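You operate a simulated robot arm through the tools that you are given. There is no shell and no other tool. Be economical: measure what you need, move in short steps, check, and stop when the job is done.

Carry out the task below with a simulated two-armed robot. There is one attempt and no reset: what you move stays moved.

JOB
Pick up the bottle from the front of the receiving bench with one hand, pass it to the other hand and put it in the accept tray. Set down upright: bottle.

The check looks at the end state, three seconds after you hand in, the way a careful person would. Anything else that was tipped, shoved, dropped, spilled or broken makes it a failure.

ROBOT AND FRAMES
Two 7-joint arms with two-finger parallel grippers on one trunk, on a base that drives. Base frame: it is fixed to the floor where the robot stands at the start and does not move with it; the origin is under the middle of the robot, x ahead of it, y to its left, z up; the surface under the hand at the start is at about z = 0.9. Readings come in m, rad, newtons and seconds.
The left shoulder is at the start at [0.05, 0.177, 1.179], the right one opposite. With the tool pointing down near the work surface each hand reaches from about 0.22 to 0.7 m from the robot's upright axis, wherever it stands, measured 20 degrees to its own side. Places, roughly: accept tray (23x14 cm) [0.76, 0.5, 0.9]. Payload 3.43 kg a hand.
The TCP of each hand is the grasp point between the finger pads, 0.034 m short of the fingertips. In the tool frame z runs along the fingers and y along their closing line. The gripper opens to 0.128 m. The fingers are 0.024 m wide and 0.012 m thick; the gripper's body (0.048 by 0.13 m) begins 0.096 m behind the TCP.
Orientation is that of the tool frame in the base frame, as a unit quaternion [x, y, z, w]. With the fingers straight down and closing along the base's y, the tool's x points along the base's -x, its y along +y and its z along -z.

CONTROLS
- The arms move only by the tool nudge_tool. It takes "left_plan", "right_plan" or both (then of equal length, played together; a hand with none holds still); each is a list of rows, each a list of 2 entries, a list of its own where there are three numbers: the shift along the tool's x, y, z in units of 250 mm (1.0 is 250 mm), then the turn, a rotation vector about the tool's x, y, z in units of 90 degrees (1.0 is 90 degrees). In form: [[[dx, dy, dz], [rx, ry, rz]], ...]. A call has 1 to 8 rows; each row is the pose to reach, as a shift and turn from the pose commanded when the call began, along the tool's axes at that moment. "left_fingers" and "right_fingers" are, for a hand that has rows, the gripper command, from -1 (fully open) to 1 (shut), values between in proportion, set as the call begins (left out, the last holds). A call with a number of a shift or a turn outside -1 to 1 is refused whole. Rows are played at 5 a second. More than 0.05 m and 0.15 rad between two rows, or a gripper value outside its range, and nothing of the call is played. A pose out of reach is approached as far as the arm can. The call stops where the force on the tool passes 40 N (or 10 N more than at its start, if that is more) or the arm is blocked; 0.2 s more then pass. Each finger travels about 0.108 m/s and halts on what it meets, pressing with about 29 N; the grip force reading is that of the motor and also rises with nothing between the fingers. The clock runs only during rows and for 0.2 s after the last one: add rows that repeat a pose to give the fingers time. It gives the time, the measured TCP pose, the force on the tool (base axes), the opening and the grip force at its end, in the units of the frame above (readings bear some noise), with the torque about the TCP (base axes, N m) and any sound that the robot's microphone picked up, and new pictures: "pictures" is both (left out), scene, wrist or none (wrist: the cameras of the hands that moved).
- Cameras (640 x 400 px; columns grow to the right, rows downward): "scene" is now at [0.1507, 0.037, 1.3462]; the picture's right is [0.43, -0.90, 0.00], its down [-0.46, -0.22, -0.86] and it looks along [0.78, 0.37, -0.51] (base axes); focal length 278 px, centre (320, 200). "left" rides on the left gripper at [0.076, 0.011, -0.16] in its tool frame; the picture's right is [-0.15, 0.99, 0.00], its down [-0.88, -0.13, -0.46] and it looks along [-0.45, -0.07, 0.89] (tool axes); focal length 234 px, centre (320, 200). "right" rides on the right gripper at [0.076, -0.011, -0.16] in its tool frame; the picture's right is [0.15, 0.99, 0.00], its down [-0.88, 0.13, -0.46] and it looks along [-0.45, 0.07, 0.89] (tool axes); focal length 234 px, centre (320, 200). There is no depth. A picture from a camera that has moved, and an enlarged one, comes with that camera's place and axes in the base frame and with its lens.
- move_column(by): slides the trunk up (or, below 0, down) by that many m; the arms and the scene camera ride with it, the base frame stays. It gives what a move gives, with no picture.
- steer(legs): drives the robot by 1 to 6 legs, each [ahead, turn to the left] in m and rad, along the robot's own axes; the way and the turn of a leg run together, so that a leg with both is an arc; at most 1.5 m and 3.142 rad a leg. The arms and the cameras ride along, it lands a little off, and it stops where it bumps. It gives what a move gives, and a new picture of the scene camera.
- head_to(pan, tilt): turns the head with the scene camera to pan (to the left, within 1.396 rad either way) and tilt (down, from -0.506 to 1.204), counted from straight ahead of the robot. It gives what a move gives, and a new picture of the scene camera.
- inspect(camera, box): a new picture of the part [left, top, right, bottom] of that camera's present view, enlarged. No time passes.
- sign_off(): hands the job in; it is judged then, once.

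Work in short steps. Places have to be worked out from the pictures, the camera data and where the tool is seen: move nearer, look again, correct. Check each grasp and each placing, and mend what went wrong. You have 120 turns and 260 pictures in all, those below and enlarged ones among them. Open the grippers and draw the arms clear of the work before you hand the job in, unless the task says otherwise; then end with one line.

The tools are called after "Call:" by a JSON object that holds its "method" and its "body". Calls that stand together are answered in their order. nudge_tool: Moves the arms, as the interface text tells. Its arguments: {"type":"object","properties":{"left_plan":{"type":"array","items":{"type":"array"}},"left_fingers":{"type":"number"},"right_plan":{"type":"array","items":{"type":"array"}},"right_fingers":{"type":"number"},"pictures":{"type":"string","enum":["both","scene","wrist","none"]}},"required":[]} The other tools are called the same way: move_column (by) slides the trunk up or down; steer (legs) drives the base; head_to (pan, tilt) turns the head that bears the scene camera; inspect (camera, box) takes an enlarged picture of a part of a camera's view; sign_off () hands the job in.

At the start:

```text
t: 0.0
left_tcp_pos: [0.3838, 0.3143, 1.1376]
left_tool_rot: [0.0, 1.0, 0.0, 0.0]
left_ft_force: [-0.1, 1.3, -0.7]
left_torque: [0.02, 0.0, -0.05]
left_grip_width: 0.1281
left_gripper_force: 0.1
right_tcp_pos: [0.4403, 0.0068, 1.125]
right_tool_rot: [0.0, 1.0, 0.0, 0.0]
right_ft_force: [0.1, 0.0, -1.3]
right_torque: [-0.01, -0.01, 0.04]
right_grip_width: 0.1279
right_gripper_force: 0.1
trunk travel left (down, up): [-0.35, 0.051]
robot x, y, heading: [0.0003, 0.0012, -0.001]
head pan, tilt: [0.44, 0.536]
```

scene: 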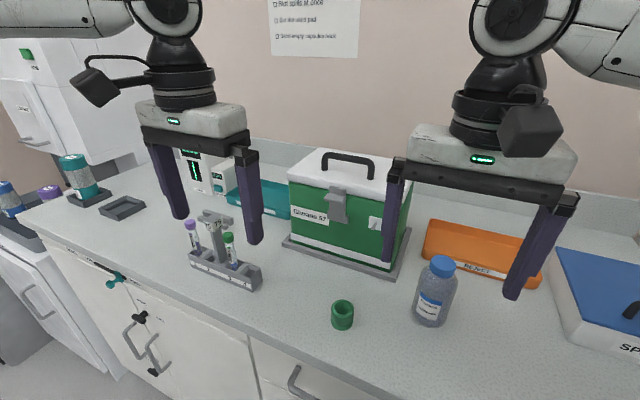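
right: 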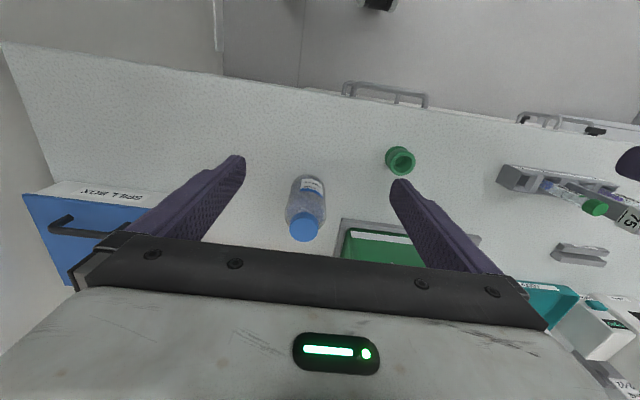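
left: 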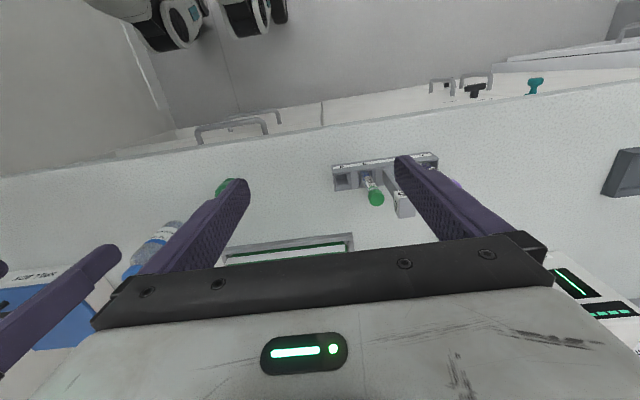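

The bottle stands near (0.54, 0.0) and is about 0.125 m tall; the teal tray is near (0.77, 0.52), beyond reach from here. I'll raise the trunk for clearance, then back up, shift about 0.25 m left and come forward again, so that both are in reach.

Call:
{"method": "move_column", "body": {"by": 0.05}}

Call:
{"method": "steer", "body": {"legs": [[-0.4, 0], [0, 0.6], [0.44, 0], [0, -0.6]]}}

```text
t: 0.9
left_tcp_pos: [0.3841, 0.3141, 1.1869]
left_tool_rot: [0.001, 1.0, 0.0, -0.001]
left_ft_force: [-0.7, 1.0, -0.7]
left_torque: [0.03, 0.04, 0.02]
left_grip_width: 0.1281
left_gripper_force: 0.1
right_tcp_pos: [0.4403, 0.0052, 1.1759]
right_tool_rot: [0.0, 1.0, 0.0, -0.001]
right_ft_force: [-0.5, 0.5, 0.4]
right_torque: [-0.02, 0.01, 0.03]
right_grip_width: 0.128
right_gripper_force: 0.1
trunk travel left (down, up): [-0.4, 0.001]
robot x, y, heading: [0.0006, -0.0041, 0.004]
head pan, tilt: [0.44, 0.536]
```

```text
t: 9.0
left_tcp_pos: [0.3482, 0.5672, 1.1869]
left_tool_rot: [-0.006, 1.0, 0.0, 0.0]
left_ft_force: [-0.1, -0.1, -0.4]
left_torque: [0.0, 0.02, -0.01]
left_grip_width: 0.1281
left_gripper_force: 0.1
right_tcp_pos: [0.4071, 0.2608, 1.1765]
right_tool_rot: [-0.005, 1.0, 0.0, -0.001]
right_ft_force: [0.3, -0.5, 0.9]
right_torque: [-0.01, -0.03, 0.01]
right_grip_width: 0.1281
right_gripper_force: 0.2
trunk travel left (down, up): [-0.4, 0.001]
robot x, y, heading: [-0.0332, 0.25, 0.012]
head pan, tilt: [0.44, 0.536]
camera scene: at [0.1173, 0.2878, 1.3962], right [0.44, -0.9, 0.0], down [-0.46, -0.22, -0.86], along [0.77, 0.38, -0.51], focal length 278 px, centre (320, 200)
```

scene: 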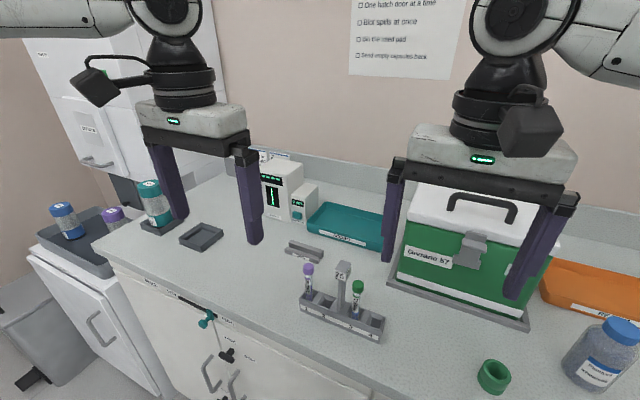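

The tray is visible now between the analyser and the cooler. I'll drive ahead another 0.11 m, with the hands above everything nearby.

Call:
{"method": "steer", "body": {"legs": [[0.11, 0]]}}

Call:
{"method": "head_to", "body": {"pan": -0.3, "tilt": 0.75}}

```text
t: 10.2
left_tcp_pos: [0.4549, 0.5698, 1.1882]
left_tool_rot: [-0.008, 1.0, 0.0, -0.001]
left_ft_force: [0.6, -0.5, -0.6]
left_torque: [0.01, 0.01, 0.01]
left_grip_width: 0.1282
left_gripper_force: 0.1
right_tcp_pos: [0.5154, 0.2656, 1.1763]
right_tool_rot: [-0.009, 1.0, 0.0, 0.0]
right_ft_force: [0.8, -0.1, -0.7]
right_torque: [-0.01, 0.02, 0.0]
right_grip_width: 0.128
right_gripper_force: 0.0
trunk travel left (down, up): [-0.4, 0.001]
robot x, y, heading: [0.0739, 0.2513, 0.016]
head pan, tilt: [0.44, 0.536]
camera scene: at [0.2256, 0.2903, 1.3961], right [0.44, -0.9, 0.0], down [-0.46, -0.22, -0.86], along [0.77, 0.38, -0.51], focal length 278 px, centre (320, 200)
```

scene: 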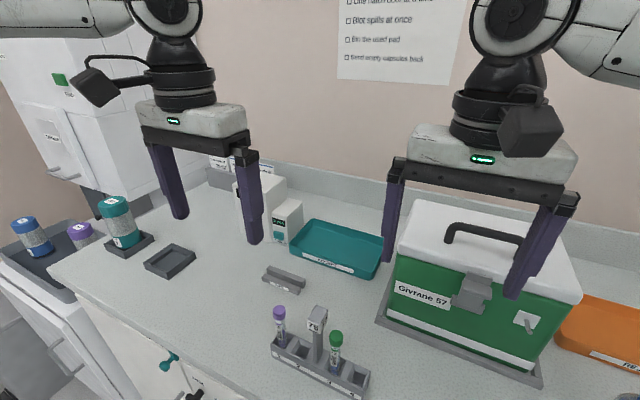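

```text
t: 11.2
left_tcp_pos: [0.4538, 0.5724, 1.1877]
left_tool_rot: [-0.008, 1.0, 0.001, 0.0]
left_ft_force: [0.4, 0.0, 0.1]
left_torque: [0.0, 0.01, -0.02]
left_grip_width: 0.1283
left_gripper_force: 0.1
right_tcp_pos: [0.5161, 0.2643, 1.1755]
right_tool_rot: [-0.007, 1.0, 0.0, 0.0]
right_ft_force: [0.1, -0.3, 0.3]
right_torque: [0.01, 0.0, 0.0]
right_grip_width: 0.1277
right_gripper_force: 0.0
trunk travel left (down, up): [-0.4, 0.001]
robot x, y, heading: [0.069, 0.2475, 0.014]
head pan, tilt: [-0.3, 0.75]
camera scene: at [0.2232, 0.2274, 1.3775], right [-0.28, -0.96, 0.0], down [-0.65, 0.19, -0.73], along [0.7, -0.2, -0.68], focal length 278 px, centre (320, 200)
```

scene: 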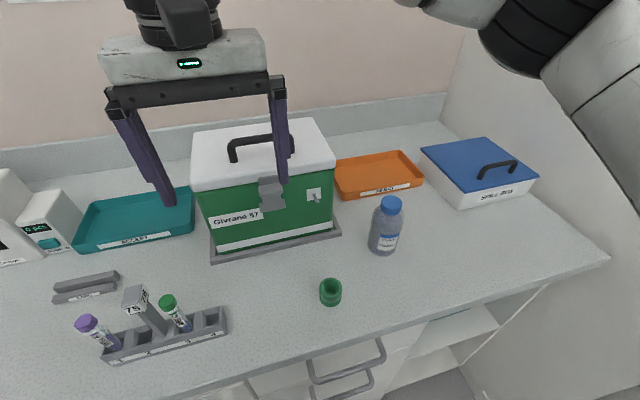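

The bottle base is near (0.54, 0.0) and its cap top near z 1.03. I'll inspect the bottle and the tray closely before planning the grips.

Call:
{"method": "inspect", "body": {"camera": "scene", "box": [340, 180, 440, 270]}}

Call:
{"method": "inspect", "body": {"camera": "scene", "box": [0, 160, 240, 310]}}

```text
4.44 times, centred on (390, 225) of scene
camera zoom: at [0.2232, 0.2274, 1.3775], right [-0.28, -0.96, 0.0], down [-0.65, 0.19, -0.73], along [0.7, -0.2, -0.68], focal length 1234 px, centre (9, 89)
```

zoom: 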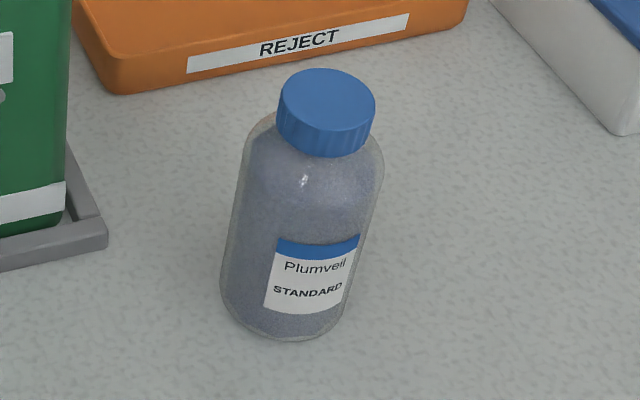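

```text
2.67 times, centred on (120, 235) of scene
camera zoom: at [0.2232, 0.2274, 1.3775], right [-0.28, -0.96, 0.0], down [-0.65, 0.19, -0.73], along [0.7, -0.2, -0.68], focal length 741 px, centre (853, 107)
```

zoom: 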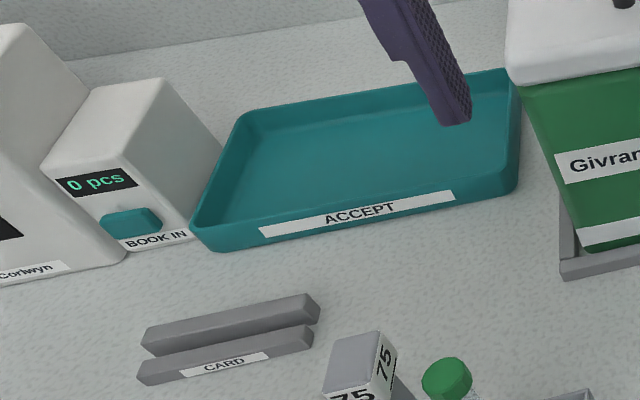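

The bottle is about 0.06 m across, with a 0.04 m cap at z ≈ 1.01–1.03. My plan is for the right hand to take the cap from above, and for the left hand then to take the body with a forward-tilted grip. First I move the right hand towards the bottle, staying high.

Call:
{"method": "nudge_tool", "body": {"right_plan": [[[0, -0.16, 0], [0, 0, 0]], [[0, -0.32, 0], [0, 0, 0]], [[0, -0.48, 0], [0, 0, 0]], [[0, -0.64, 0], [0, 0, 0]], [[-0.02, -0.8, 0], [0, 0, 0]], [[-0.04, -0.96, 0], [0, 0, 0]], [[-0.064, -1.0, 0.1], [0, 0, 0]]], "right_fingers": -0.4}}

```text
t: 12.8
left_tcp_pos: [0.454, 0.5698, 1.1883]
left_tool_rot: [-0.007, 1.0, 0.0, 0.0]
left_ft_force: [0.4, -0.9, 0.0]
left_torque: [0.02, 0.01, -0.01]
left_grip_width: 0.1278
left_gripper_force: 0.1
right_tcp_pos: [0.535, 0.0153, 1.1526]
right_tool_rot: [-0.009, 1.0, 0.0, 0.001]
right_ft_force: [0.5, -1.0, -0.1]
right_torque: [0.03, 0.02, 0.0]
right_grip_width: 0.0896
right_gripper_force: 0.1
trunk travel left (down, up): [-0.4, 0.001]
robot x, y, heading: [0.0745, 0.2493, 0.015]
head pan, tilt: [-0.3, 0.75]
camera scene: at [0.2239, 0.2272, 1.3774], right [-0.28, -0.96, 0.0], down [-0.66, 0.19, -0.73], along [0.7, -0.21, -0.68], focal length 278 px, centre (320, 200)
camera right: at [0.4594, 0.0023, 1.3114], right [-0.16, 0.99, 0.0], down [0.88, 0.14, 0.46], along [0.45, 0.07, -0.89], focal length 234 px, centre (320, 200)
```

scene: 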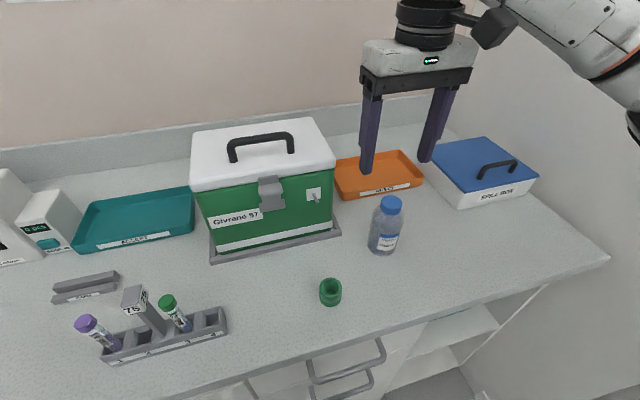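
right: 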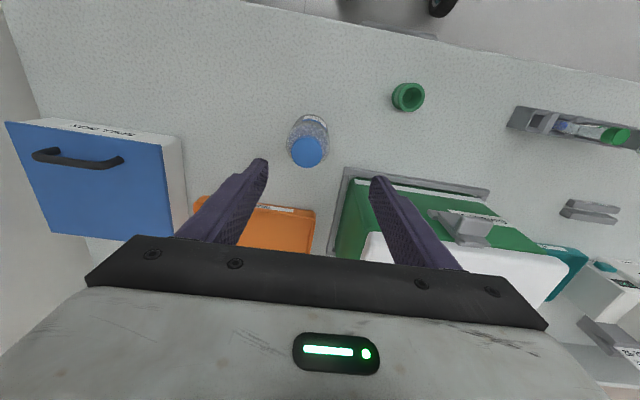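

From the wrist view, the cap centre is at (0.538, -0.002). I centre on it and descend to TCP z ≈ 1.065, then look again.

Call:
{"method": "nudge_tool", "body": {"right_plan": [[[-0.01, -0.068, 0.08], [0, 0, 0]], [[-0.01, -0.068, 0.2], [0, 0, 0]], [[-0.01, -0.068, 0.35], [0, 0, 0]], [[-0.01, -0.068, 0.35], [0, 0, 0]]]}}

Call:
{"method": "inspect", "body": {"camera": "scene", "box": [330, 120, 450, 265]}}

```text
t: 13.8
left_tcp_pos: [0.4546, 0.5704, 1.1887]
left_tool_rot: [-0.008, 1.0, -0.001, 0.0]
left_ft_force: [1.0, -0.3, -0.5]
left_torque: [0.01, 0.03, 0.03]
left_grip_width: 0.1279
left_gripper_force: 0.1
right_tcp_pos: [0.5386, -0.0003, 1.0637]
right_tool_rot: [-0.007, 1.0, 0.0, 0.001]
right_ft_force: [0.3, 0.1, -0.5]
right_torque: [0.03, 0.01, 0.02]
right_grip_width: 0.0896
right_gripper_force: 0.0
trunk travel left (down, up): [-0.4, 0.001]
robot x, y, heading: [0.0731, 0.2538, 0.015]
head pan, tilt: [-0.3, 0.75]
camera scene: at [0.2231, 0.2276, 1.3775], right [-0.28, -0.96, 0.0], down [-0.65, 0.19, -0.73], along [0.7, -0.21, -0.68], focal length 278 px, centre (320, 200)
camera right: at [0.4622, -0.0136, 1.224], right [-0.16, 0.99, 0.0], down [0.88, 0.14, 0.46], along [0.45, 0.07, -0.89], focal length 234 px, centre (320, 200)
```

scene: 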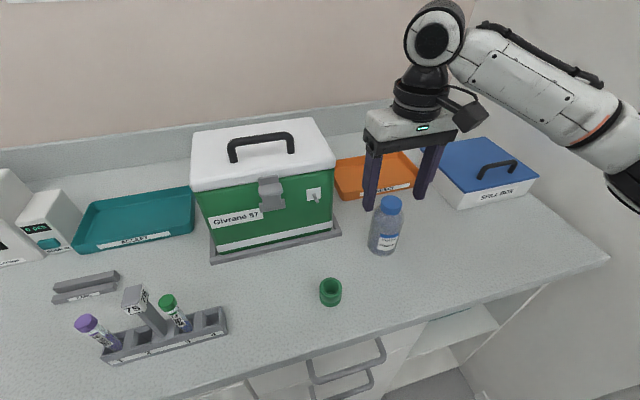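
right: 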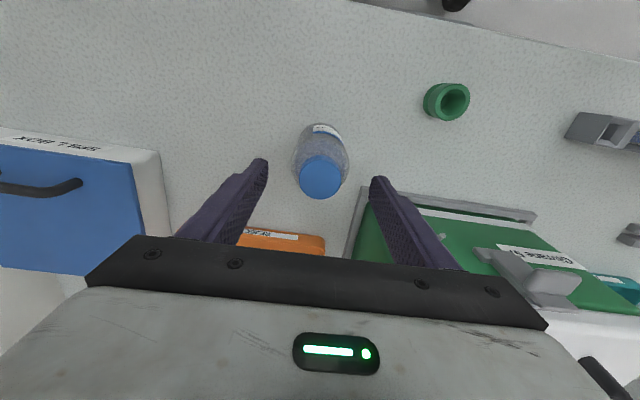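

```text
2.76 times, centred on (390, 192) of scene
camera zoom: at [0.2231, 0.2276, 1.3775], right [-0.28, -0.96, 0.0], down [-0.65, 0.19, -0.73], along [0.7, -0.21, -0.68], focal length 766 px, centre (127, 221)
```

zoom: 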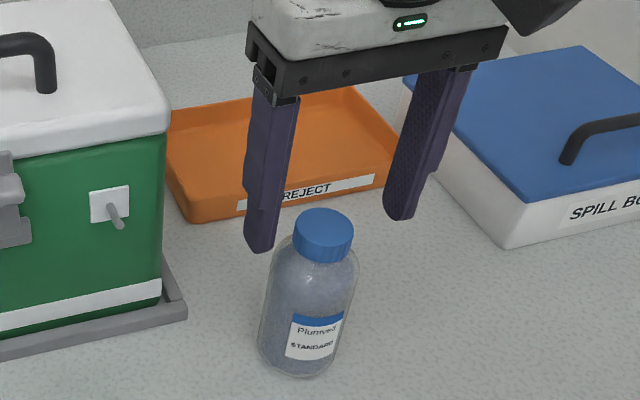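

The cap is centred at (0.5375, -0.001) and the tips are level with its top. I go down 0.024 m and close on the cap.

Call:
{"method": "nudge_tool", "body": {"right_plan": [[[0.004, -0.002, 0.06], [0, 0, 0]], [[0.004, -0.002, 0.096], [0, 0, 0]], [[0.004, -0.002, 0.096], [0, 0, 0]]], "pictures": "none"}}

Call:
{"method": "nudge_tool", "body": {"right_plan": [[[0, 0, 0], [0, 0, 0]], [[0, 0, 0], [0, 0, 0]], [[0, 0, 0], [0, 0, 0]], [[0, 0, 0], [0, 0, 0]]], "right_fingers": 1}}

Call:
{"method": "inspect", "body": {"camera": "scene", "box": [330, 120, 450, 265]}}

```text
t: 14.6
left_tcp_pos: [0.4545, 0.5708, 1.1879]
left_tool_rot: [-0.008, 1.0, 0.0, 0.0]
left_ft_force: [-0.2, 0.4, 0.9]
left_torque: [-0.03, 0.0, -0.01]
left_grip_width: 0.1281
left_gripper_force: 0.1
right_tcp_pos: [0.5365, -0.0019, 1.0391]
right_tool_rot: [-0.007, 1.0, 0.0, 0.0]
right_ft_force: [-0.1, -0.4, 0.2]
right_torque: [0.02, 0.0, 0.0]
right_grip_width: 0.0895
right_gripper_force: 0.1
trunk travel left (down, up): [-0.4, 0.001]
robot x, y, heading: [0.0739, 0.2488, 0.019]
head pan, tilt: [-0.3, 0.75]
```

```text
t: 15.6
left_tcp_pos: [0.4533, 0.5707, 1.1887]
left_tool_rot: [-0.008, 1.0, -0.001, 0.001]
left_ft_force: [-0.3, 0.3, -0.1]
left_torque: [0.01, -0.01, -0.03]
left_grip_width: 0.1278
left_gripper_force: 0.1
right_tcp_pos: [0.5366, -0.0022, 1.0439]
right_tool_rot: [-0.007, 1.0, 0.0, 0.005]
right_ft_force: [3.6, -3.8, 32.3]
right_torque: [-0.3, -0.32, 0.07]
right_grip_width: 0.0365
right_gripper_force: 29.3
trunk travel left (down, up): [-0.4, 0.001]
robot x, y, heading: [0.0727, 0.2482, 0.016]
head pan, tilt: [-0.3, 0.75]
camera scene: at [0.221, 0.2283, 1.3781], right [-0.28, -0.96, 0.0], down [-0.65, 0.19, -0.73], along [0.7, -0.21, -0.68], focal length 278 px, centre (320, 200)
camera right: at [0.46, -0.0144, 1.2023], right [-0.16, 0.99, 0.0], down [0.87, 0.14, 0.46], along [0.46, 0.07, -0.89], focal length 234 px, centre (320, 200)
```

scene: 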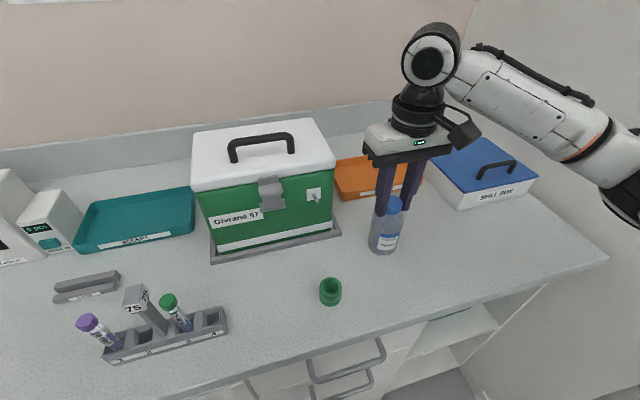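
right: 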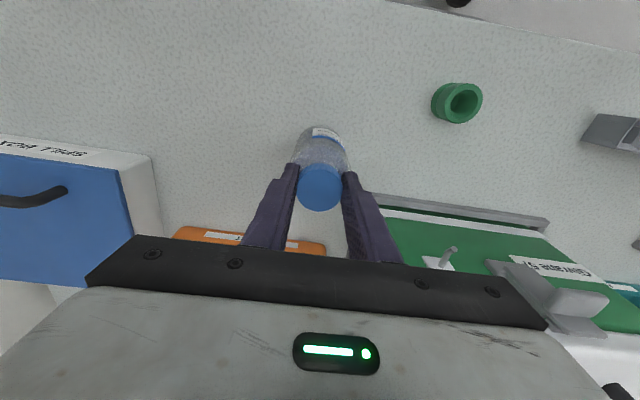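

```text
2.76 times, centred on (390, 192) of scene
camera zoom: at [0.221, 0.2283, 1.3781], right [-0.28, -0.96, 0.0], down [-0.65, 0.19, -0.73], along [0.7, -0.21, -0.68], focal length 766 px, centre (127, 221)
```

zoom: 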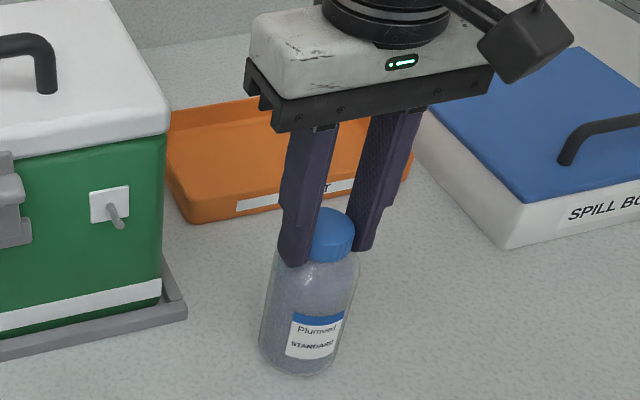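

The fingers closed at 0.0365 m with the tips riding slightly on the shoulder, which accounts for the upward force. I lift a little to check the grip.

Call:
{"method": "nudge_tool", "body": {"right_plan": [[[0, 0, -0.02], [0, 0, 0]], [[0, 0, -0.04], [0, 0, 0]], [[0, 0, -0.08], [0, 0, 0]], [[0, 0, -0.12], [0, 0, 0]], [[0, 0, -0.12], [0, 0, 0]]]}}

Call:
{"method": "inspect", "body": {"camera": "scene", "box": [330, 120, 450, 265]}}

```text
t: 16.8
left_tcp_pos: [0.4533, 0.5714, 1.1879]
left_tool_rot: [-0.008, 1.0, 0.0, 0.001]
left_ft_force: [-0.7, -0.4, 0.6]
left_torque: [0.03, -0.02, 0.0]
left_grip_width: 0.1281
left_gripper_force: 0.0
right_tcp_pos: [0.5361, -0.0016, 1.0704]
right_tool_rot: [-0.008, 1.0, 0.0, 0.0]
right_ft_force: [0.0, -0.9, 0.9]
right_torque: [0.0, 0.0, -0.02]
right_grip_width: 0.0
right_gripper_force: 28.7
trunk travel left (down, up): [-0.4, 0.001]
robot x, y, heading: [0.0752, 0.2488, 0.018]
head pan, tilt: [-0.3, 0.75]
camera scene: at [0.2232, 0.2273, 1.3774], right [-0.28, -0.96, 0.0], down [-0.65, 0.19, -0.73], along [0.7, -0.21, -0.68], focal length 278 px, centre (320, 200)
camera right: at [0.4616, -0.0155, 1.2293], right [-0.16, 0.99, 0.0], down [0.88, 0.14, 0.46], along [0.45, 0.07, -0.89], focal length 234 px, centre (320, 200)
```

scene: 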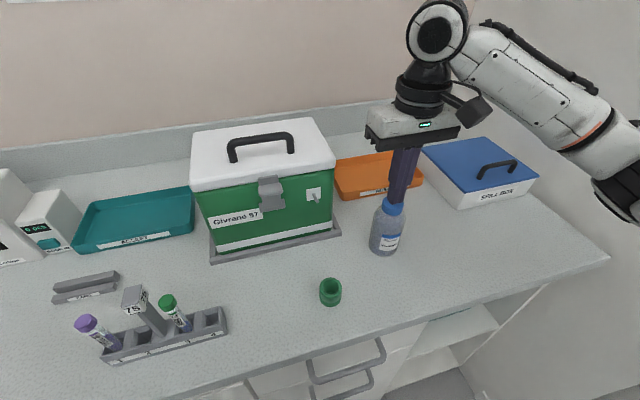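
right: 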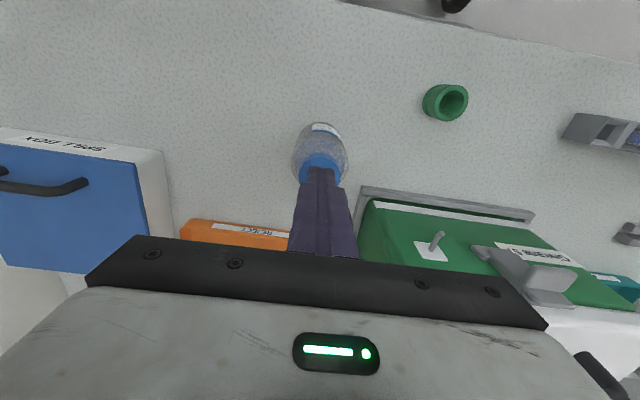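

```text
2.76 times, centred on (390, 192) of scene
camera zoom: at [0.2232, 0.2273, 1.3774], right [-0.28, -0.96, 0.0], down [-0.65, 0.19, -0.73], along [0.7, -0.21, -0.68], focal length 766 px, centre (127, 221)
```

zoom: 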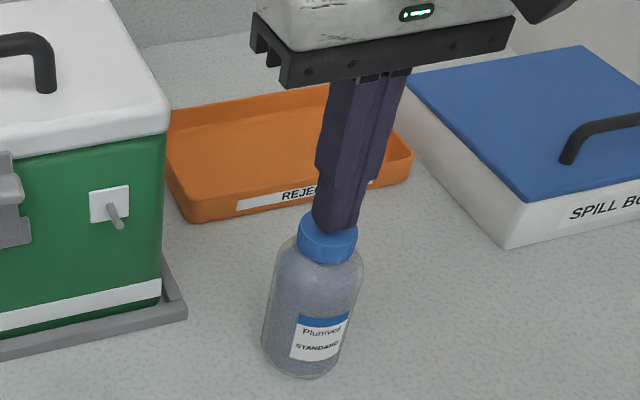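

The grip slipped off the cap; the bottle is still upright. I'll grip the body from above instead. First I rise slightly, open, and look again.

Call:
{"method": "nudge_tool", "body": {"right_plan": [[[0, 0, -0.08], [0, 0, 0]], [[0, 0, -0.08], [0, 0, 0]], [[0, 0, -0.08], [0, 0, 0]]], "right_fingers": -0.5, "pictures": "wrist"}}

Call:
{"method": "inspect", "body": {"camera": "scene", "box": [340, 180, 440, 270]}}

Call:
{"method": "inspect", "body": {"camera": "right", "box": [260, 90, 380, 240]}}

```text
t: 17.6
left_tcp_pos: [0.4529, 0.5708, 1.1881]
left_tool_rot: [-0.008, 1.0, 0.001, 0.0]
left_ft_force: [0.8, -0.8, 0.2]
left_torque: [0.02, -0.01, 0.03]
left_grip_width: 0.1281
left_gripper_force: 0.1
right_tcp_pos: [0.5354, -0.0018, 1.0895]
right_tool_rot: [-0.008, 1.0, 0.0, -0.001]
right_ft_force: [0.7, 1.2, -0.3]
right_torque: [-0.02, 0.05, 0.03]
right_grip_width: 0.0961
right_gripper_force: 0.0
trunk travel left (down, up): [-0.4, 0.001]
robot x, y, heading: [0.0762, 0.2528, 0.015]
head pan, tilt: [-0.3, 0.75]
camera right: at [0.4607, -0.0153, 1.2493], right [-0.16, 0.99, 0.0], down [0.88, 0.14, 0.46], along [0.45, 0.07, -0.89], focal length 234 px, centre (320, 200)
```

right: 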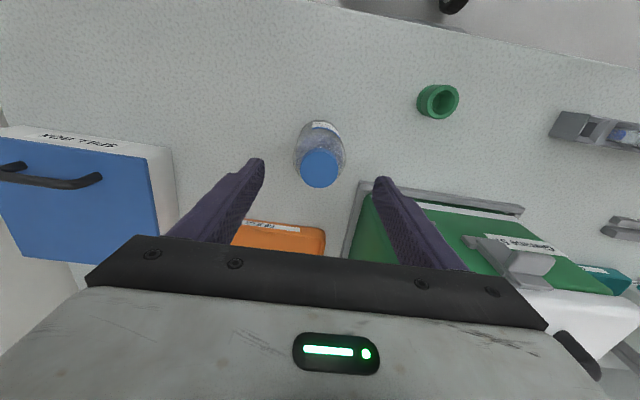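

```text
4.44 times, centred on (390, 225) of scene
camera zoom: at [0.2232, 0.2274, 1.3775], right [-0.28, -0.96, 0.0], down [-0.65, 0.19, -0.73], along [0.7, -0.21, -0.68], focal length 1234 px, centre (9, 89)
```

zoom: 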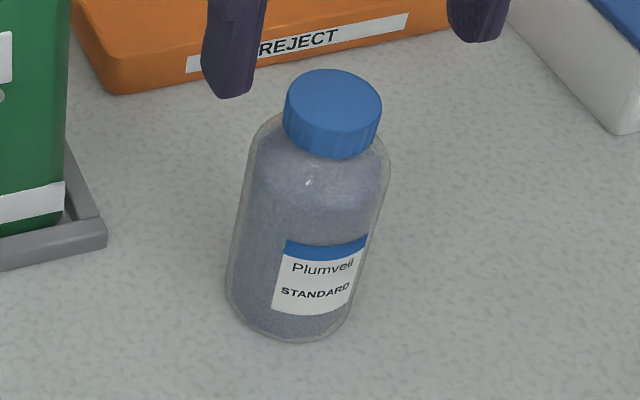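

```text
2.67 times, centred on (320, 165) of right
camera zoom: at [0.4607, -0.0153, 1.2493], right [-0.16, 0.99, 0.0], down [0.88, 0.14, 0.46], along [0.45, 0.07, -0.89], focal length 624 px, centre (320, 293)
```

zoom: 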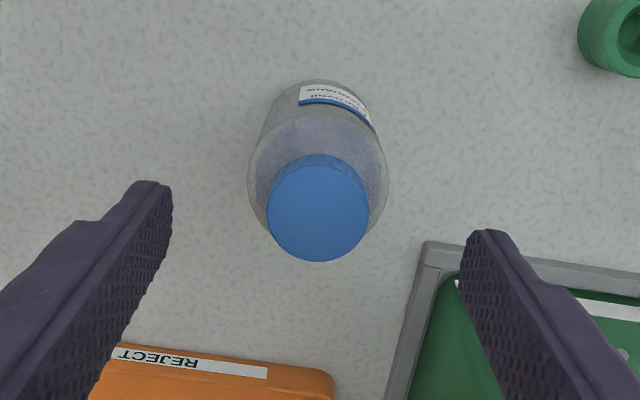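

The bottle axis is at (0.538, -0.004). I descend around the body to TCP z ≈ 0.965, which keeps the palm above the cap, then close.

Call:
{"method": "nudge_tool", "body": {"right_plan": [[[-0.01, -0.01, 0.1], [0, 0, 0]], [[-0.01, -0.01, 0.2], [0, 0, 0]], [[-0.01, -0.01, 0.3], [0, 0, 0]], [[-0.01, -0.01, 0.4], [0, 0, 0]], [[-0.01, -0.01, 0.495], [0, 0, 0]], [[-0.01, -0.01, 0.495], [0, 0, 0]]], "pictures": "wrist"}}

Call:
{"method": "nudge_tool", "body": {"right_plan": [[[0, 0, 0], [0, 0, 0]], [[0, 0, 0], [0, 0, 0]], [[0, 0, 0], [0, 0, 0]], [[0, 0, 0], [0, 0, 0]]], "right_fingers": 1}}

```text
t: 19.0
left_tcp_pos: [0.4527, 0.5703, 1.1884]
left_tool_rot: [-0.007, 1.0, 0.0, 0.0]
left_ft_force: [0.0, -0.4, 0.3]
left_torque: [0.01, 0.02, 0.0]
left_grip_width: 0.1278
left_gripper_force: 0.1
right_tcp_pos: [0.5394, -0.0071, 0.9651]
right_tool_rot: [-0.008, 1.0, 0.0, 0.0]
right_ft_force: [-0.1, 0.9, 0.8]
right_torque: [0.05, -0.01, 0.01]
right_grip_width: 0.096
right_gripper_force: 0.0
trunk travel left (down, up): [-0.4, 0.001]
robot x, y, heading: [0.0706, 0.2492, 0.017]
head pan, tilt: [-0.3, 0.75]
camera right: at [0.4632, -0.0187, 1.1243], right [-0.16, 0.99, 0.0], down [0.88, 0.14, 0.46], along [0.45, 0.07, -0.89], focal length 234 px, centre (320, 200)
```

right: 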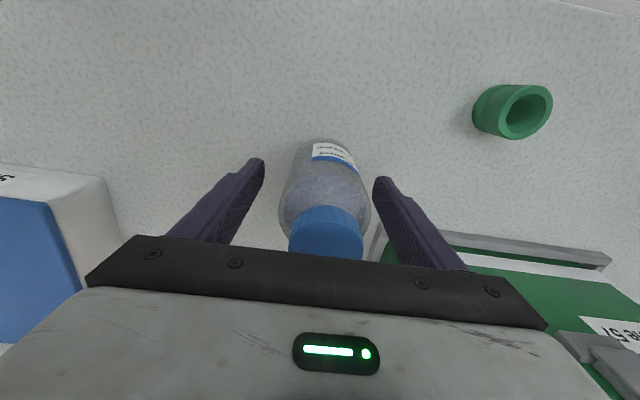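

```text
t: 20.0
left_tcp_pos: [0.4537, 0.5709, 1.1878]
left_tool_rot: [-0.008, 1.0, 0.0, 0.001]
left_ft_force: [0.0, -1.2, 0.3]
left_torque: [-0.02, 0.0, 0.0]
left_grip_width: 0.128
left_gripper_force: 0.0
right_tcp_pos: [0.5382, -0.0055, 0.9641]
right_tool_rot: [-0.008, 1.0, 0.0, 0.0]
right_ft_force: [-0.6, 0.7, 0.3]
right_torque: [0.01, -0.01, 0.02]
right_grip_width: 0.0585
right_gripper_force: 28.6
trunk travel left (down, up): [-0.4, 0.001]
robot x, y, heading: [0.0737, 0.2532, 0.021]
head pan, tilt: [-0.3, 0.75]
camera scene: at [0.2234, 0.2273, 1.3774], right [-0.28, -0.96, 0.0], down [-0.65, 0.19, -0.73], along [0.7, -0.21, -0.68], focal length 278 px, centre (320, 200)
camera right: at [0.4633, -0.0187, 1.1244], right [-0.16, 0.99, 0.0], down [0.88, 0.14, 0.46], along [0.45, 0.07, -0.89], focal length 234 px, centre (320, 200)
```

scene: 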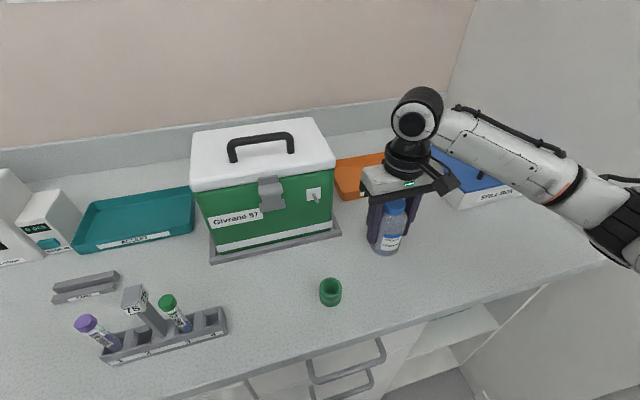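
right: 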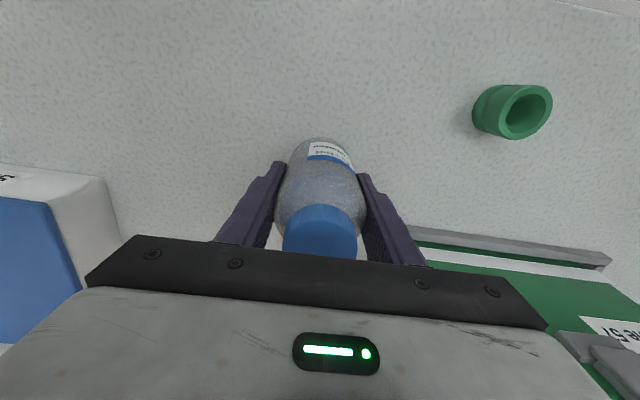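

The body is held (0.0585 m) with no stray force. I lift 0.2 m straight up.

Call:
{"method": "nudge_tool", "body": {"right_plan": [[[0, 0, -0.06], [0, 0, 0]], [[0, 0, -0.2], [0, 0, 0]], [[0, 0, -0.36], [0, 0, 0]], [[0, 0, -0.52], [0, 0, 0]], [[0, 0, -0.68], [0, 0, 0]], [[0, 0, -0.84], [0, 0, 0]], [[0, 0, -0.84], [0, 0, 0]]]}}

```text
t: 21.6
left_tcp_pos: [0.4541, 0.5702, 1.1861]
left_tool_rot: [-0.008, 1.0, -0.001, 0.0]
left_ft_force: [0.3, 0.6, 0.5]
left_torque: [0.02, 0.0, 0.0]
left_grip_width: 0.1279
left_gripper_force: 0.0
right_tcp_pos: [0.5386, -0.0033, 1.1745]
right_tool_rot: [-0.008, 1.0, 0.0, -0.001]
right_ft_force: [-0.8, 0.1, -3.3]
right_torque: [0.0, 0.01, 0.02]
right_grip_width: 0.0582
right_gripper_force: 29.3
trunk travel left (down, up): [-0.4, 0.001]
robot x, y, heading: [0.0736, 0.2527, 0.016]
head pan, tilt: [-0.3, 0.75]
camera scene: at [0.2238, 0.227, 1.3773], right [-0.28, -0.96, 0.0], down [-0.66, 0.19, -0.73], along [0.7, -0.21, -0.68], focal length 278 px, centre (320, 200)
camera right: at [0.4632, -0.016, 1.3344], right [-0.16, 0.99, 0.0], down [0.88, 0.14, 0.45], along [0.45, 0.07, -0.89], focal length 234 px, centre (320, 200)
```

scene: 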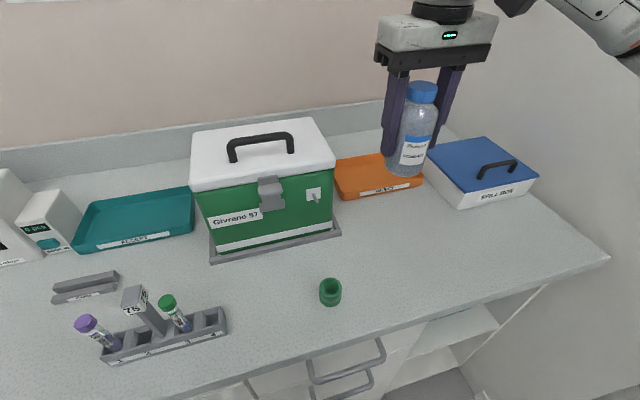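
right: 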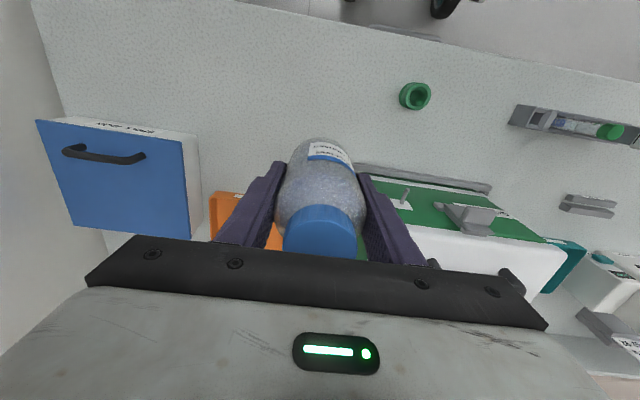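

The bottle is held firmly at about 0.35 kg. I bring it in front of the robot to about (0.50, 0.14, 1.19), yawing the right hand by +30° for the handover.

Call:
{"method": "nudge_tool", "body": {"right_plan": [[[0.03, 0.1, -0.01], [0, 0, -0.06]], [[0.06, 0.2, -0.02], [0, 0, -0.12]], [[0.09, 0.3, -0.03], [0, 0, -0.18]], [[0.12, 0.4, -0.04], [0, 0, -0.24]], [[0.15, 0.5, -0.05], [0, 0, -0.3]], [[0.17, 0.58, -0.06], [0, 0, -0.333]], [[0.17, 0.58, -0.06], [0, 0, -0.333]]], "pictures": "none"}}

Call:
{"method": "head_to", "body": {"pan": 0.15, "tilt": 0.5}}

```text
t: 23.2
left_tcp_pos: [0.4546, 0.5711, 1.1882]
left_tool_rot: [-0.007, 1.0, 0.0, -0.001]
left_ft_force: [0.0, -0.4, -0.5]
left_torque: [0.03, 0.04, 0.01]
left_grip_width: 0.1281
left_gripper_force: 0.1
right_tcp_pos: [0.4939, 0.1401, 1.1917]
right_tool_rot: [-0.266, 0.964, 0.0, 0.0]
right_ft_force: [-0.2, 1.1, -2.2]
right_torque: [0.01, -0.01, 0.0]
right_grip_width: 0.0583
right_gripper_force: 29.1
trunk travel left (down, up): [-0.4, 0.001]
robot x, y, heading: [0.0725, 0.2514, 0.02]
head pan, tilt: [-0.3, 0.75]
```

```text
t: 24.1
left_tcp_pos: [0.4547, 0.5706, 1.1889]
left_tool_rot: [-0.008, 1.0, 0.0, 0.001]
left_ft_force: [-0.4, 0.7, 0.3]
left_torque: [0.0, 0.03, 0.01]
left_grip_width: 0.128
left_gripper_force: 0.0
right_tcp_pos: [0.4924, 0.14, 1.192]
right_tool_rot: [-0.266, 0.964, 0.0, 0.0]
right_ft_force: [0.5, 0.2, -3.6]
right_torque: [-0.03, -0.01, -0.02]
right_grip_width: 0.0585
right_gripper_force: 29.1
trunk travel left (down, up): [-0.4, 0.001]
robot x, y, heading: [0.0787, 0.2502, 0.017]
head pan, tilt: [0.15, 0.499]
camera scene: at [0.2337, 0.2655, 1.3993], right [0.16, -0.99, 0.0], down [-0.47, -0.08, -0.88], along [0.87, 0.14, -0.48], focal length 278 px, centre (320, 200)
```

scene: 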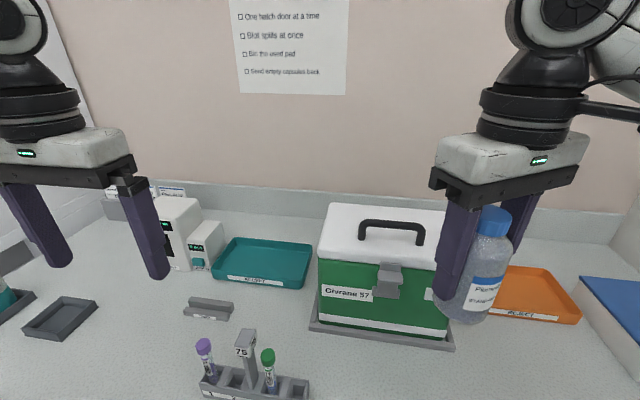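

Both arms are free. I shift the bottle a little forward and to the right, and bring the left hand over with a 60° yaw to the right, ready to approach the body from the left between the right fingers.

Call:
{"method": "nudge_tool", "body": {"left_plan": [[[0.02, -0.11, -0.04], [0, 0, 0.0834]], [[0.04, -0.22, -0.08], [0, 0, 0.1668]], [[0.06, -0.33, -0.12], [0, 0, 0.25]], [[0.08, -0.44, -0.16], [0, 0, 0.3335]], [[0.1, -0.55, -0.2], [0, 0, 0.417]], [[0.12, -0.66, -0.24], [0, 0, 0.5]], [[0.14, -0.77, -0.27], [0, 0, 0.584]], [[0.15, -0.88, -0.29], [0, 0, 0.662]]], "right_plan": [[[0.004, -0.033, 0.02], [0, 0, 0]], [[0.008, -0.066, 0.04], [0, 0, 0]], [[0.012, -0.1, 0.06], [0, 0, 0]], [[0.016, -0.133, 0.08], [0, 0, 0]], [[0.02, -0.166, 0.1], [0, 0, 0]], [[0.024, -0.2, 0.12], [0, 0, 0]], [[0.03, -0.23, 0.14], [0, 0, 0]], [[0.03, -0.261, 0.16], [0, 0, 0]]], "pictures": "scene"}}

```text
t: 25.9
left_tcp_pos: [0.4141, 0.3857, 1.2603]
left_tool_rot: [0.49, 0.872, 0.0, -0.001]
left_ft_force: [-0.4, 0.9, 0.2]
left_torque: [0.04, -0.01, -0.01]
left_grip_width: 0.1278
left_gripper_force: 0.0
left hand out of reach, approached as far as the arm can: row 7, 8
right_tcp_pos: [0.5208, 0.078, 1.1494]
right_tool_rot: [-0.266, 0.964, -0.001, 0.001]
right_ft_force: [-0.6, 0.1, -2.5]
right_torque: [-0.02, 0.01, 0.0]
right_grip_width: 0.0584
right_gripper_force: 28.3
trunk travel left (down, up): [-0.4, 0.001]
robot x, y, heading: [0.0724, 0.2514, 0.014]
head pan, tilt: [0.15, 0.499]
camera scene: at [0.2328, 0.2655, 1.3996], right [0.17, -0.99, 0.0], down [-0.47, -0.08, -0.88], along [0.87, 0.15, -0.48], focal length 278 px, centre (320, 200)
```

scene: 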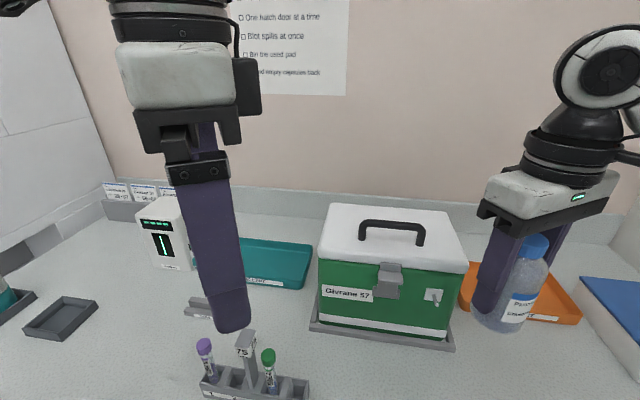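

The left hand is yawed 59°; the reach limit is only a matter of hand-down at this height. I now pitch it 50° up while moving to a standoff 0.17 m from the grip point, along the approach line.

Call:
{"method": "nudge_tool", "body": {"left_plan": [[[-0.06, -0.02, 0], [0, -0.0794, 0]], [[-0.15, -0.05, 0], [0, -0.1588, 0]], [[-0.25, -0.09, 0], [0, -0.238, 0]], [[-0.36, -0.135, 0], [0, -0.3176, 0]], [[-0.48, -0.18, 0], [0, -0.397, 0]], [[-0.6, -0.23, 0], [0, -0.476, 0]], [[-0.707, -0.27, 0], [0, -0.5556, 0]], [[-0.707, -0.27, 0], [0, -0.5556, 0]]]}}

```text
t: 27.7
left_tcp_pos: [0.4467, 0.202, 1.2587]
left_tool_rot: [0.444, 0.79, -0.207, 0.37]
left_ft_force: [-0.2, 0.8, -0.2]
left_torque: [0.01, -0.02, 0.0]
left_grip_width: 0.128
left_gripper_force: 0.1
right_tcp_pos: [0.5206, 0.0784, 1.1517]
right_tool_rot: [-0.266, 0.964, 0.0, 0.0]
right_ft_force: [0.8, -0.6, -2.4]
right_torque: [-0.02, -0.03, -0.01]
right_grip_width: 0.0583
right_gripper_force: 28.8
trunk travel left (down, up): [-0.4, 0.001]
robot x, y, heading: [0.0731, 0.2556, 0.017]
head pan, tilt: [0.15, 0.499]
camera scene: at [0.2331, 0.2655, 1.3995], right [0.17, -0.99, 0.0], down [-0.47, -0.08, -0.88], along [0.87, 0.14, -0.48], focal length 278 px, centre (320, 200)
camera left: at [0.3671, 0.3533, 1.301], right [0.89, 0.43, 0.11], down [0.0, -0.25, 0.97], along [0.45, -0.87, -0.23], focal length 234 px, centre (320, 200)
```

scene: 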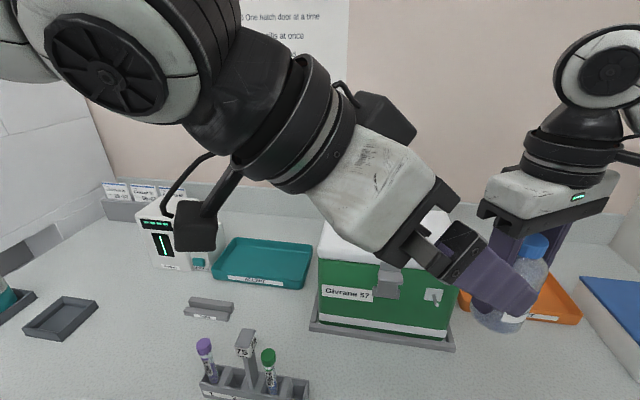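
left: 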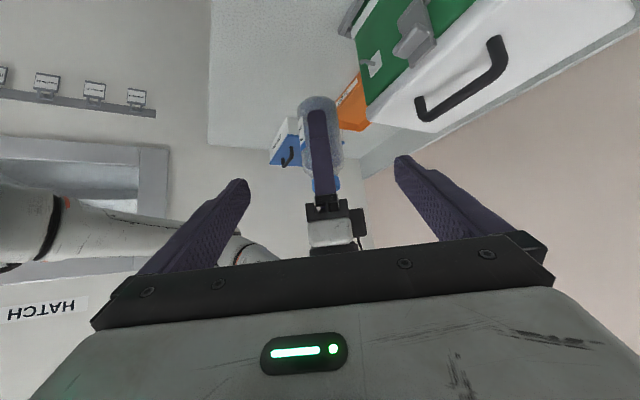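

The line-up is good: the bottle and the right hand's finger are centred between the open left fingers. I advance 0.12 m along the approach line and check.

Call:
{"method": "nudge_tool", "body": {"left_plan": [[[-0.005, 0, 0.1], [0, 0, 0]], [[-0.01, 0, 0.2], [0, 0, 0]], [[-0.015, 0, 0.3], [0, 0, 0]], [[-0.02, 0, 0.4], [0, 0, 0]], [[-0.024, -0.003, 0.48], [0, 0, 0]], [[-0.024, -0.003, 0.48], [0, 0, 0]]]}}

```text
t: 29.1
left_tcp_pos: [0.4668, 0.1963, 1.2132]
left_tool_rot: [0.445, 0.79, -0.208, 0.368]
left_ft_force: [0.4, 0.5, -0.1]
left_torque: [0.0, -0.01, 0.02]
left_grip_width: 0.128
left_gripper_force: 0.2
left hand out of reach, approached as far as the arm can: row 1, 2, 3, 4, 5, 6
right_tcp_pos: [0.5226, 0.0787, 1.1495]
right_tool_rot: [-0.266, 0.964, -0.001, 0.001]
right_ft_force: [1.3, -0.2, -2.4]
right_torque: [-0.02, 0.01, -0.02]
right_grip_width: 0.0582
right_gripper_force: 28.9
trunk travel left (down, up): [-0.4, 0.001]
robot x, y, heading: [0.0731, 0.2543, 0.014]
head pan, tilt: [0.15, 0.499]
camera scene: at [0.2335, 0.2655, 1.3994], right [0.17, -0.99, 0.0], down [-0.47, -0.08, -0.88], along [0.87, 0.14, -0.48], focal length 278 px, centre (320, 200)
camera left: at [0.3871, 0.3479, 1.2564], right [0.89, 0.43, 0.11], down [0.0, -0.25, 0.97], along [0.45, -0.87, -0.23], focal length 234 px, centre (320, 200)
```

scene: 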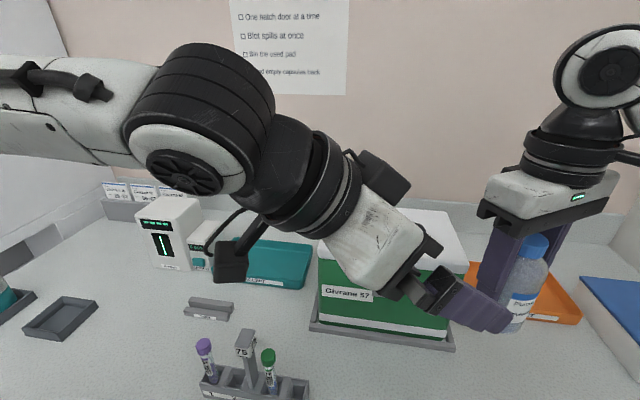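
left: 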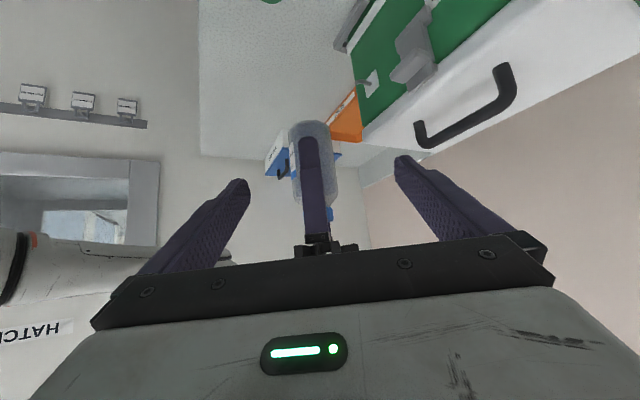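

The left arm is at its limit in that direction, so I bring the bottle to the left hand with the right arm instead: first onto the approach line, then 60% of the way in.

Call:
{"method": "nudge_tool", "body": {"right_plan": [[[-0.029, 0.041, 0.049], [0, 0, 0]], [[-0.058, 0.082, 0.098], [0, 0, 0]], [[-0.057, 0.162, 0.031], [0, 0, 0]], [[-0.056, 0.241, -0.036], [0, 0, 0]], [[-0.0556, 0.321, -0.102], [0, 0, 0]], [[-0.0556, 0.321, -0.102], [0, 0, 0]]], "pictures": "scene"}}

Call:
{"method": "inspect", "body": {"camera": "left", "box": [120, 60, 520, 310]}}

```text
t: 30.5
left_tcp_pos: [0.4683, 0.1958, 1.2138]
left_tool_rot: [0.444, 0.79, -0.206, 0.368]
left_ft_force: [0.8, 0.2, 0.5]
left_torque: [-0.03, 0.01, -0.01]
left_grip_width: 0.1278
left_gripper_force: 0.1
right_tcp_pos: [0.4904, 0.1545, 1.174]
right_tool_rot: [-0.267, 0.964, 0.0, 0.0]
right_ft_force: [0.6, -0.8, -2.7]
right_torque: [0.0, 0.0, 0.02]
right_grip_width: 0.0582
right_gripper_force: 28.7
trunk travel left (down, up): [-0.4, 0.001]
robot x, y, heading: [0.0775, 0.2493, 0.009]
head pan, tilt: [0.15, 0.499]
camera scene: at [0.2339, 0.2652, 1.3993], right [0.17, -0.99, 0.0], down [-0.47, -0.08, -0.88], along [0.87, 0.14, -0.48], focal length 278 px, centre (320, 200)
```

scene: 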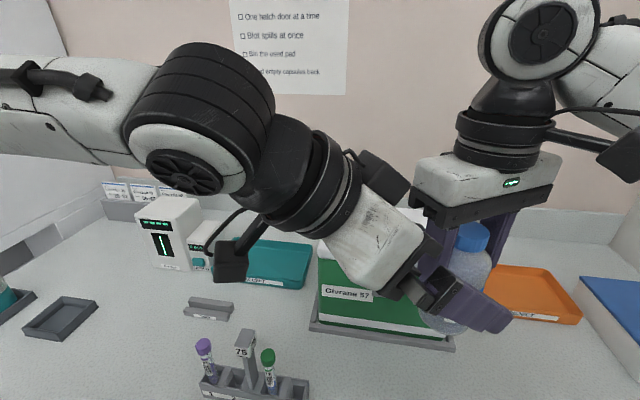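

```text
1.60 times, centred on (320, 185) of left
camera zoom: at [0.3874, 0.3476, 1.2564], right [0.89, 0.43, 0.11], down [0.0, -0.25, 0.97], along [0.45, -0.86, -0.23], focal length 375 px, centre (320, 224)
```

zoom: 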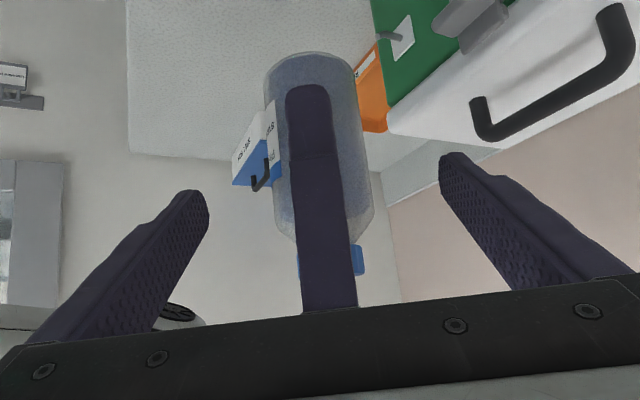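

The bottle lies centred between the left fingers, with the gap still clear. I finish the last 0.05 m.

Call:
{"method": "nudge_tool", "body": {"right_plan": [[[-0.003, 0.04, -0.04], [0, 0, 0]], [[-0.006, 0.08, -0.08], [0, 0, 0]], [[-0.008, 0.12, -0.115], [0, 0, 0]], [[-0.009, 0.15, -0.144], [0, 0, 0]], [[-0.009, 0.15, -0.144], [0, 0, 0]]], "pictures": "scene"}}

Call:
{"method": "inspect", "body": {"camera": "left", "box": [120, 60, 520, 310]}}

Call:
{"method": "inspect", "body": {"camera": "scene", "box": [320, 140, 560, 360]}}

```text
t: 31.6
left_tcp_pos: [0.4686, 0.1971, 1.2167]
left_tool_rot: [0.444, 0.789, -0.208, 0.371]
left_ft_force: [-2.5, 4.1, -0.2]
left_torque: [-0.48, -0.29, -0.15]
left_grip_width: 0.1277
left_gripper_force: 0.1
right_tcp_pos: [0.4773, 0.1813, 1.2098]
right_tool_rot: [-0.261, 0.965, -0.006, -0.002]
right_ft_force: [2.3, -5.1, -2.4]
right_torque: [0.55, 0.22, 0.12]
right_grip_width: 0.0581
right_gripper_force: 29.0
trunk travel left (down, up): [-0.4, 0.001]
robot x, y, heading: [0.0765, 0.2479, 0.013]
head pan, tilt: [0.15, 0.499]
stopped in row 5 (left hand): the force on the tool passed its limit at 46 N (the readings are from after the stop); the commanded pose is now the measured one
camera scene: at [0.2337, 0.2655, 1.3994], right [0.17, -0.99, 0.0], down [-0.47, -0.08, -0.88], along [0.87, 0.14, -0.48], focal length 278 px, centre (320, 200)
```

scene: 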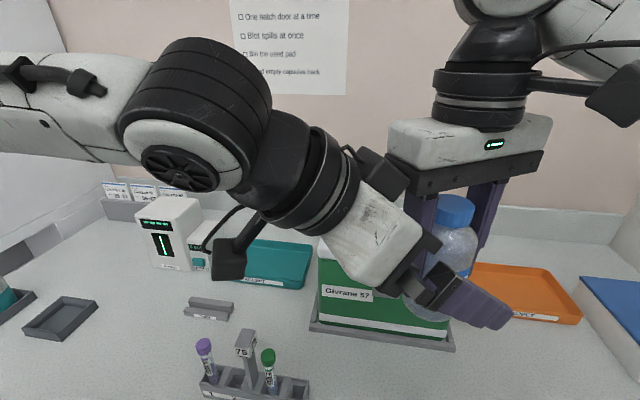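

```text
1.60 times, centred on (320, 185) of left
camera zoom: at [0.3872, 0.3488, 1.2587], right [0.89, 0.44, 0.11], down [0.0, -0.25, 0.97], along [0.45, -0.87, -0.22], focal length 375 px, centre (320, 224)
```

zoom: 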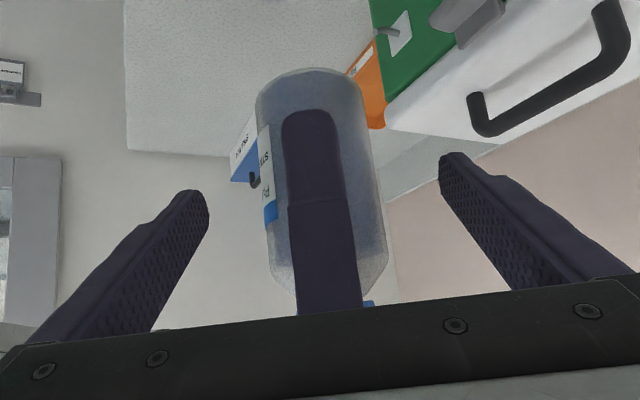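

```text
1.82 times, centred on (440, 250) of scene
camera zoom: at [0.2337, 0.2655, 1.3994], right [0.17, -0.99, 0.0], down [-0.47, -0.08, -0.88], along [0.87, 0.14, -0.48], focal length 505 px, centre (102, 109)
```

zoom: 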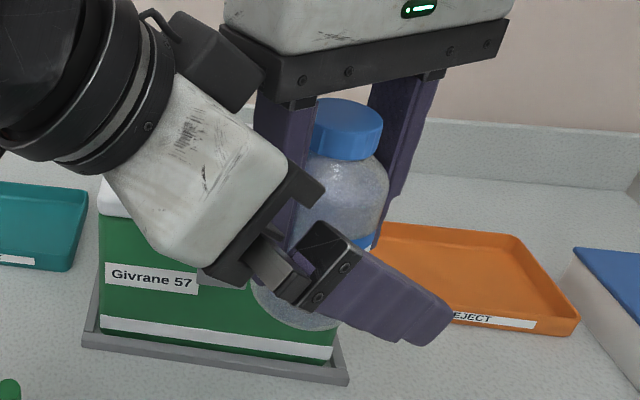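

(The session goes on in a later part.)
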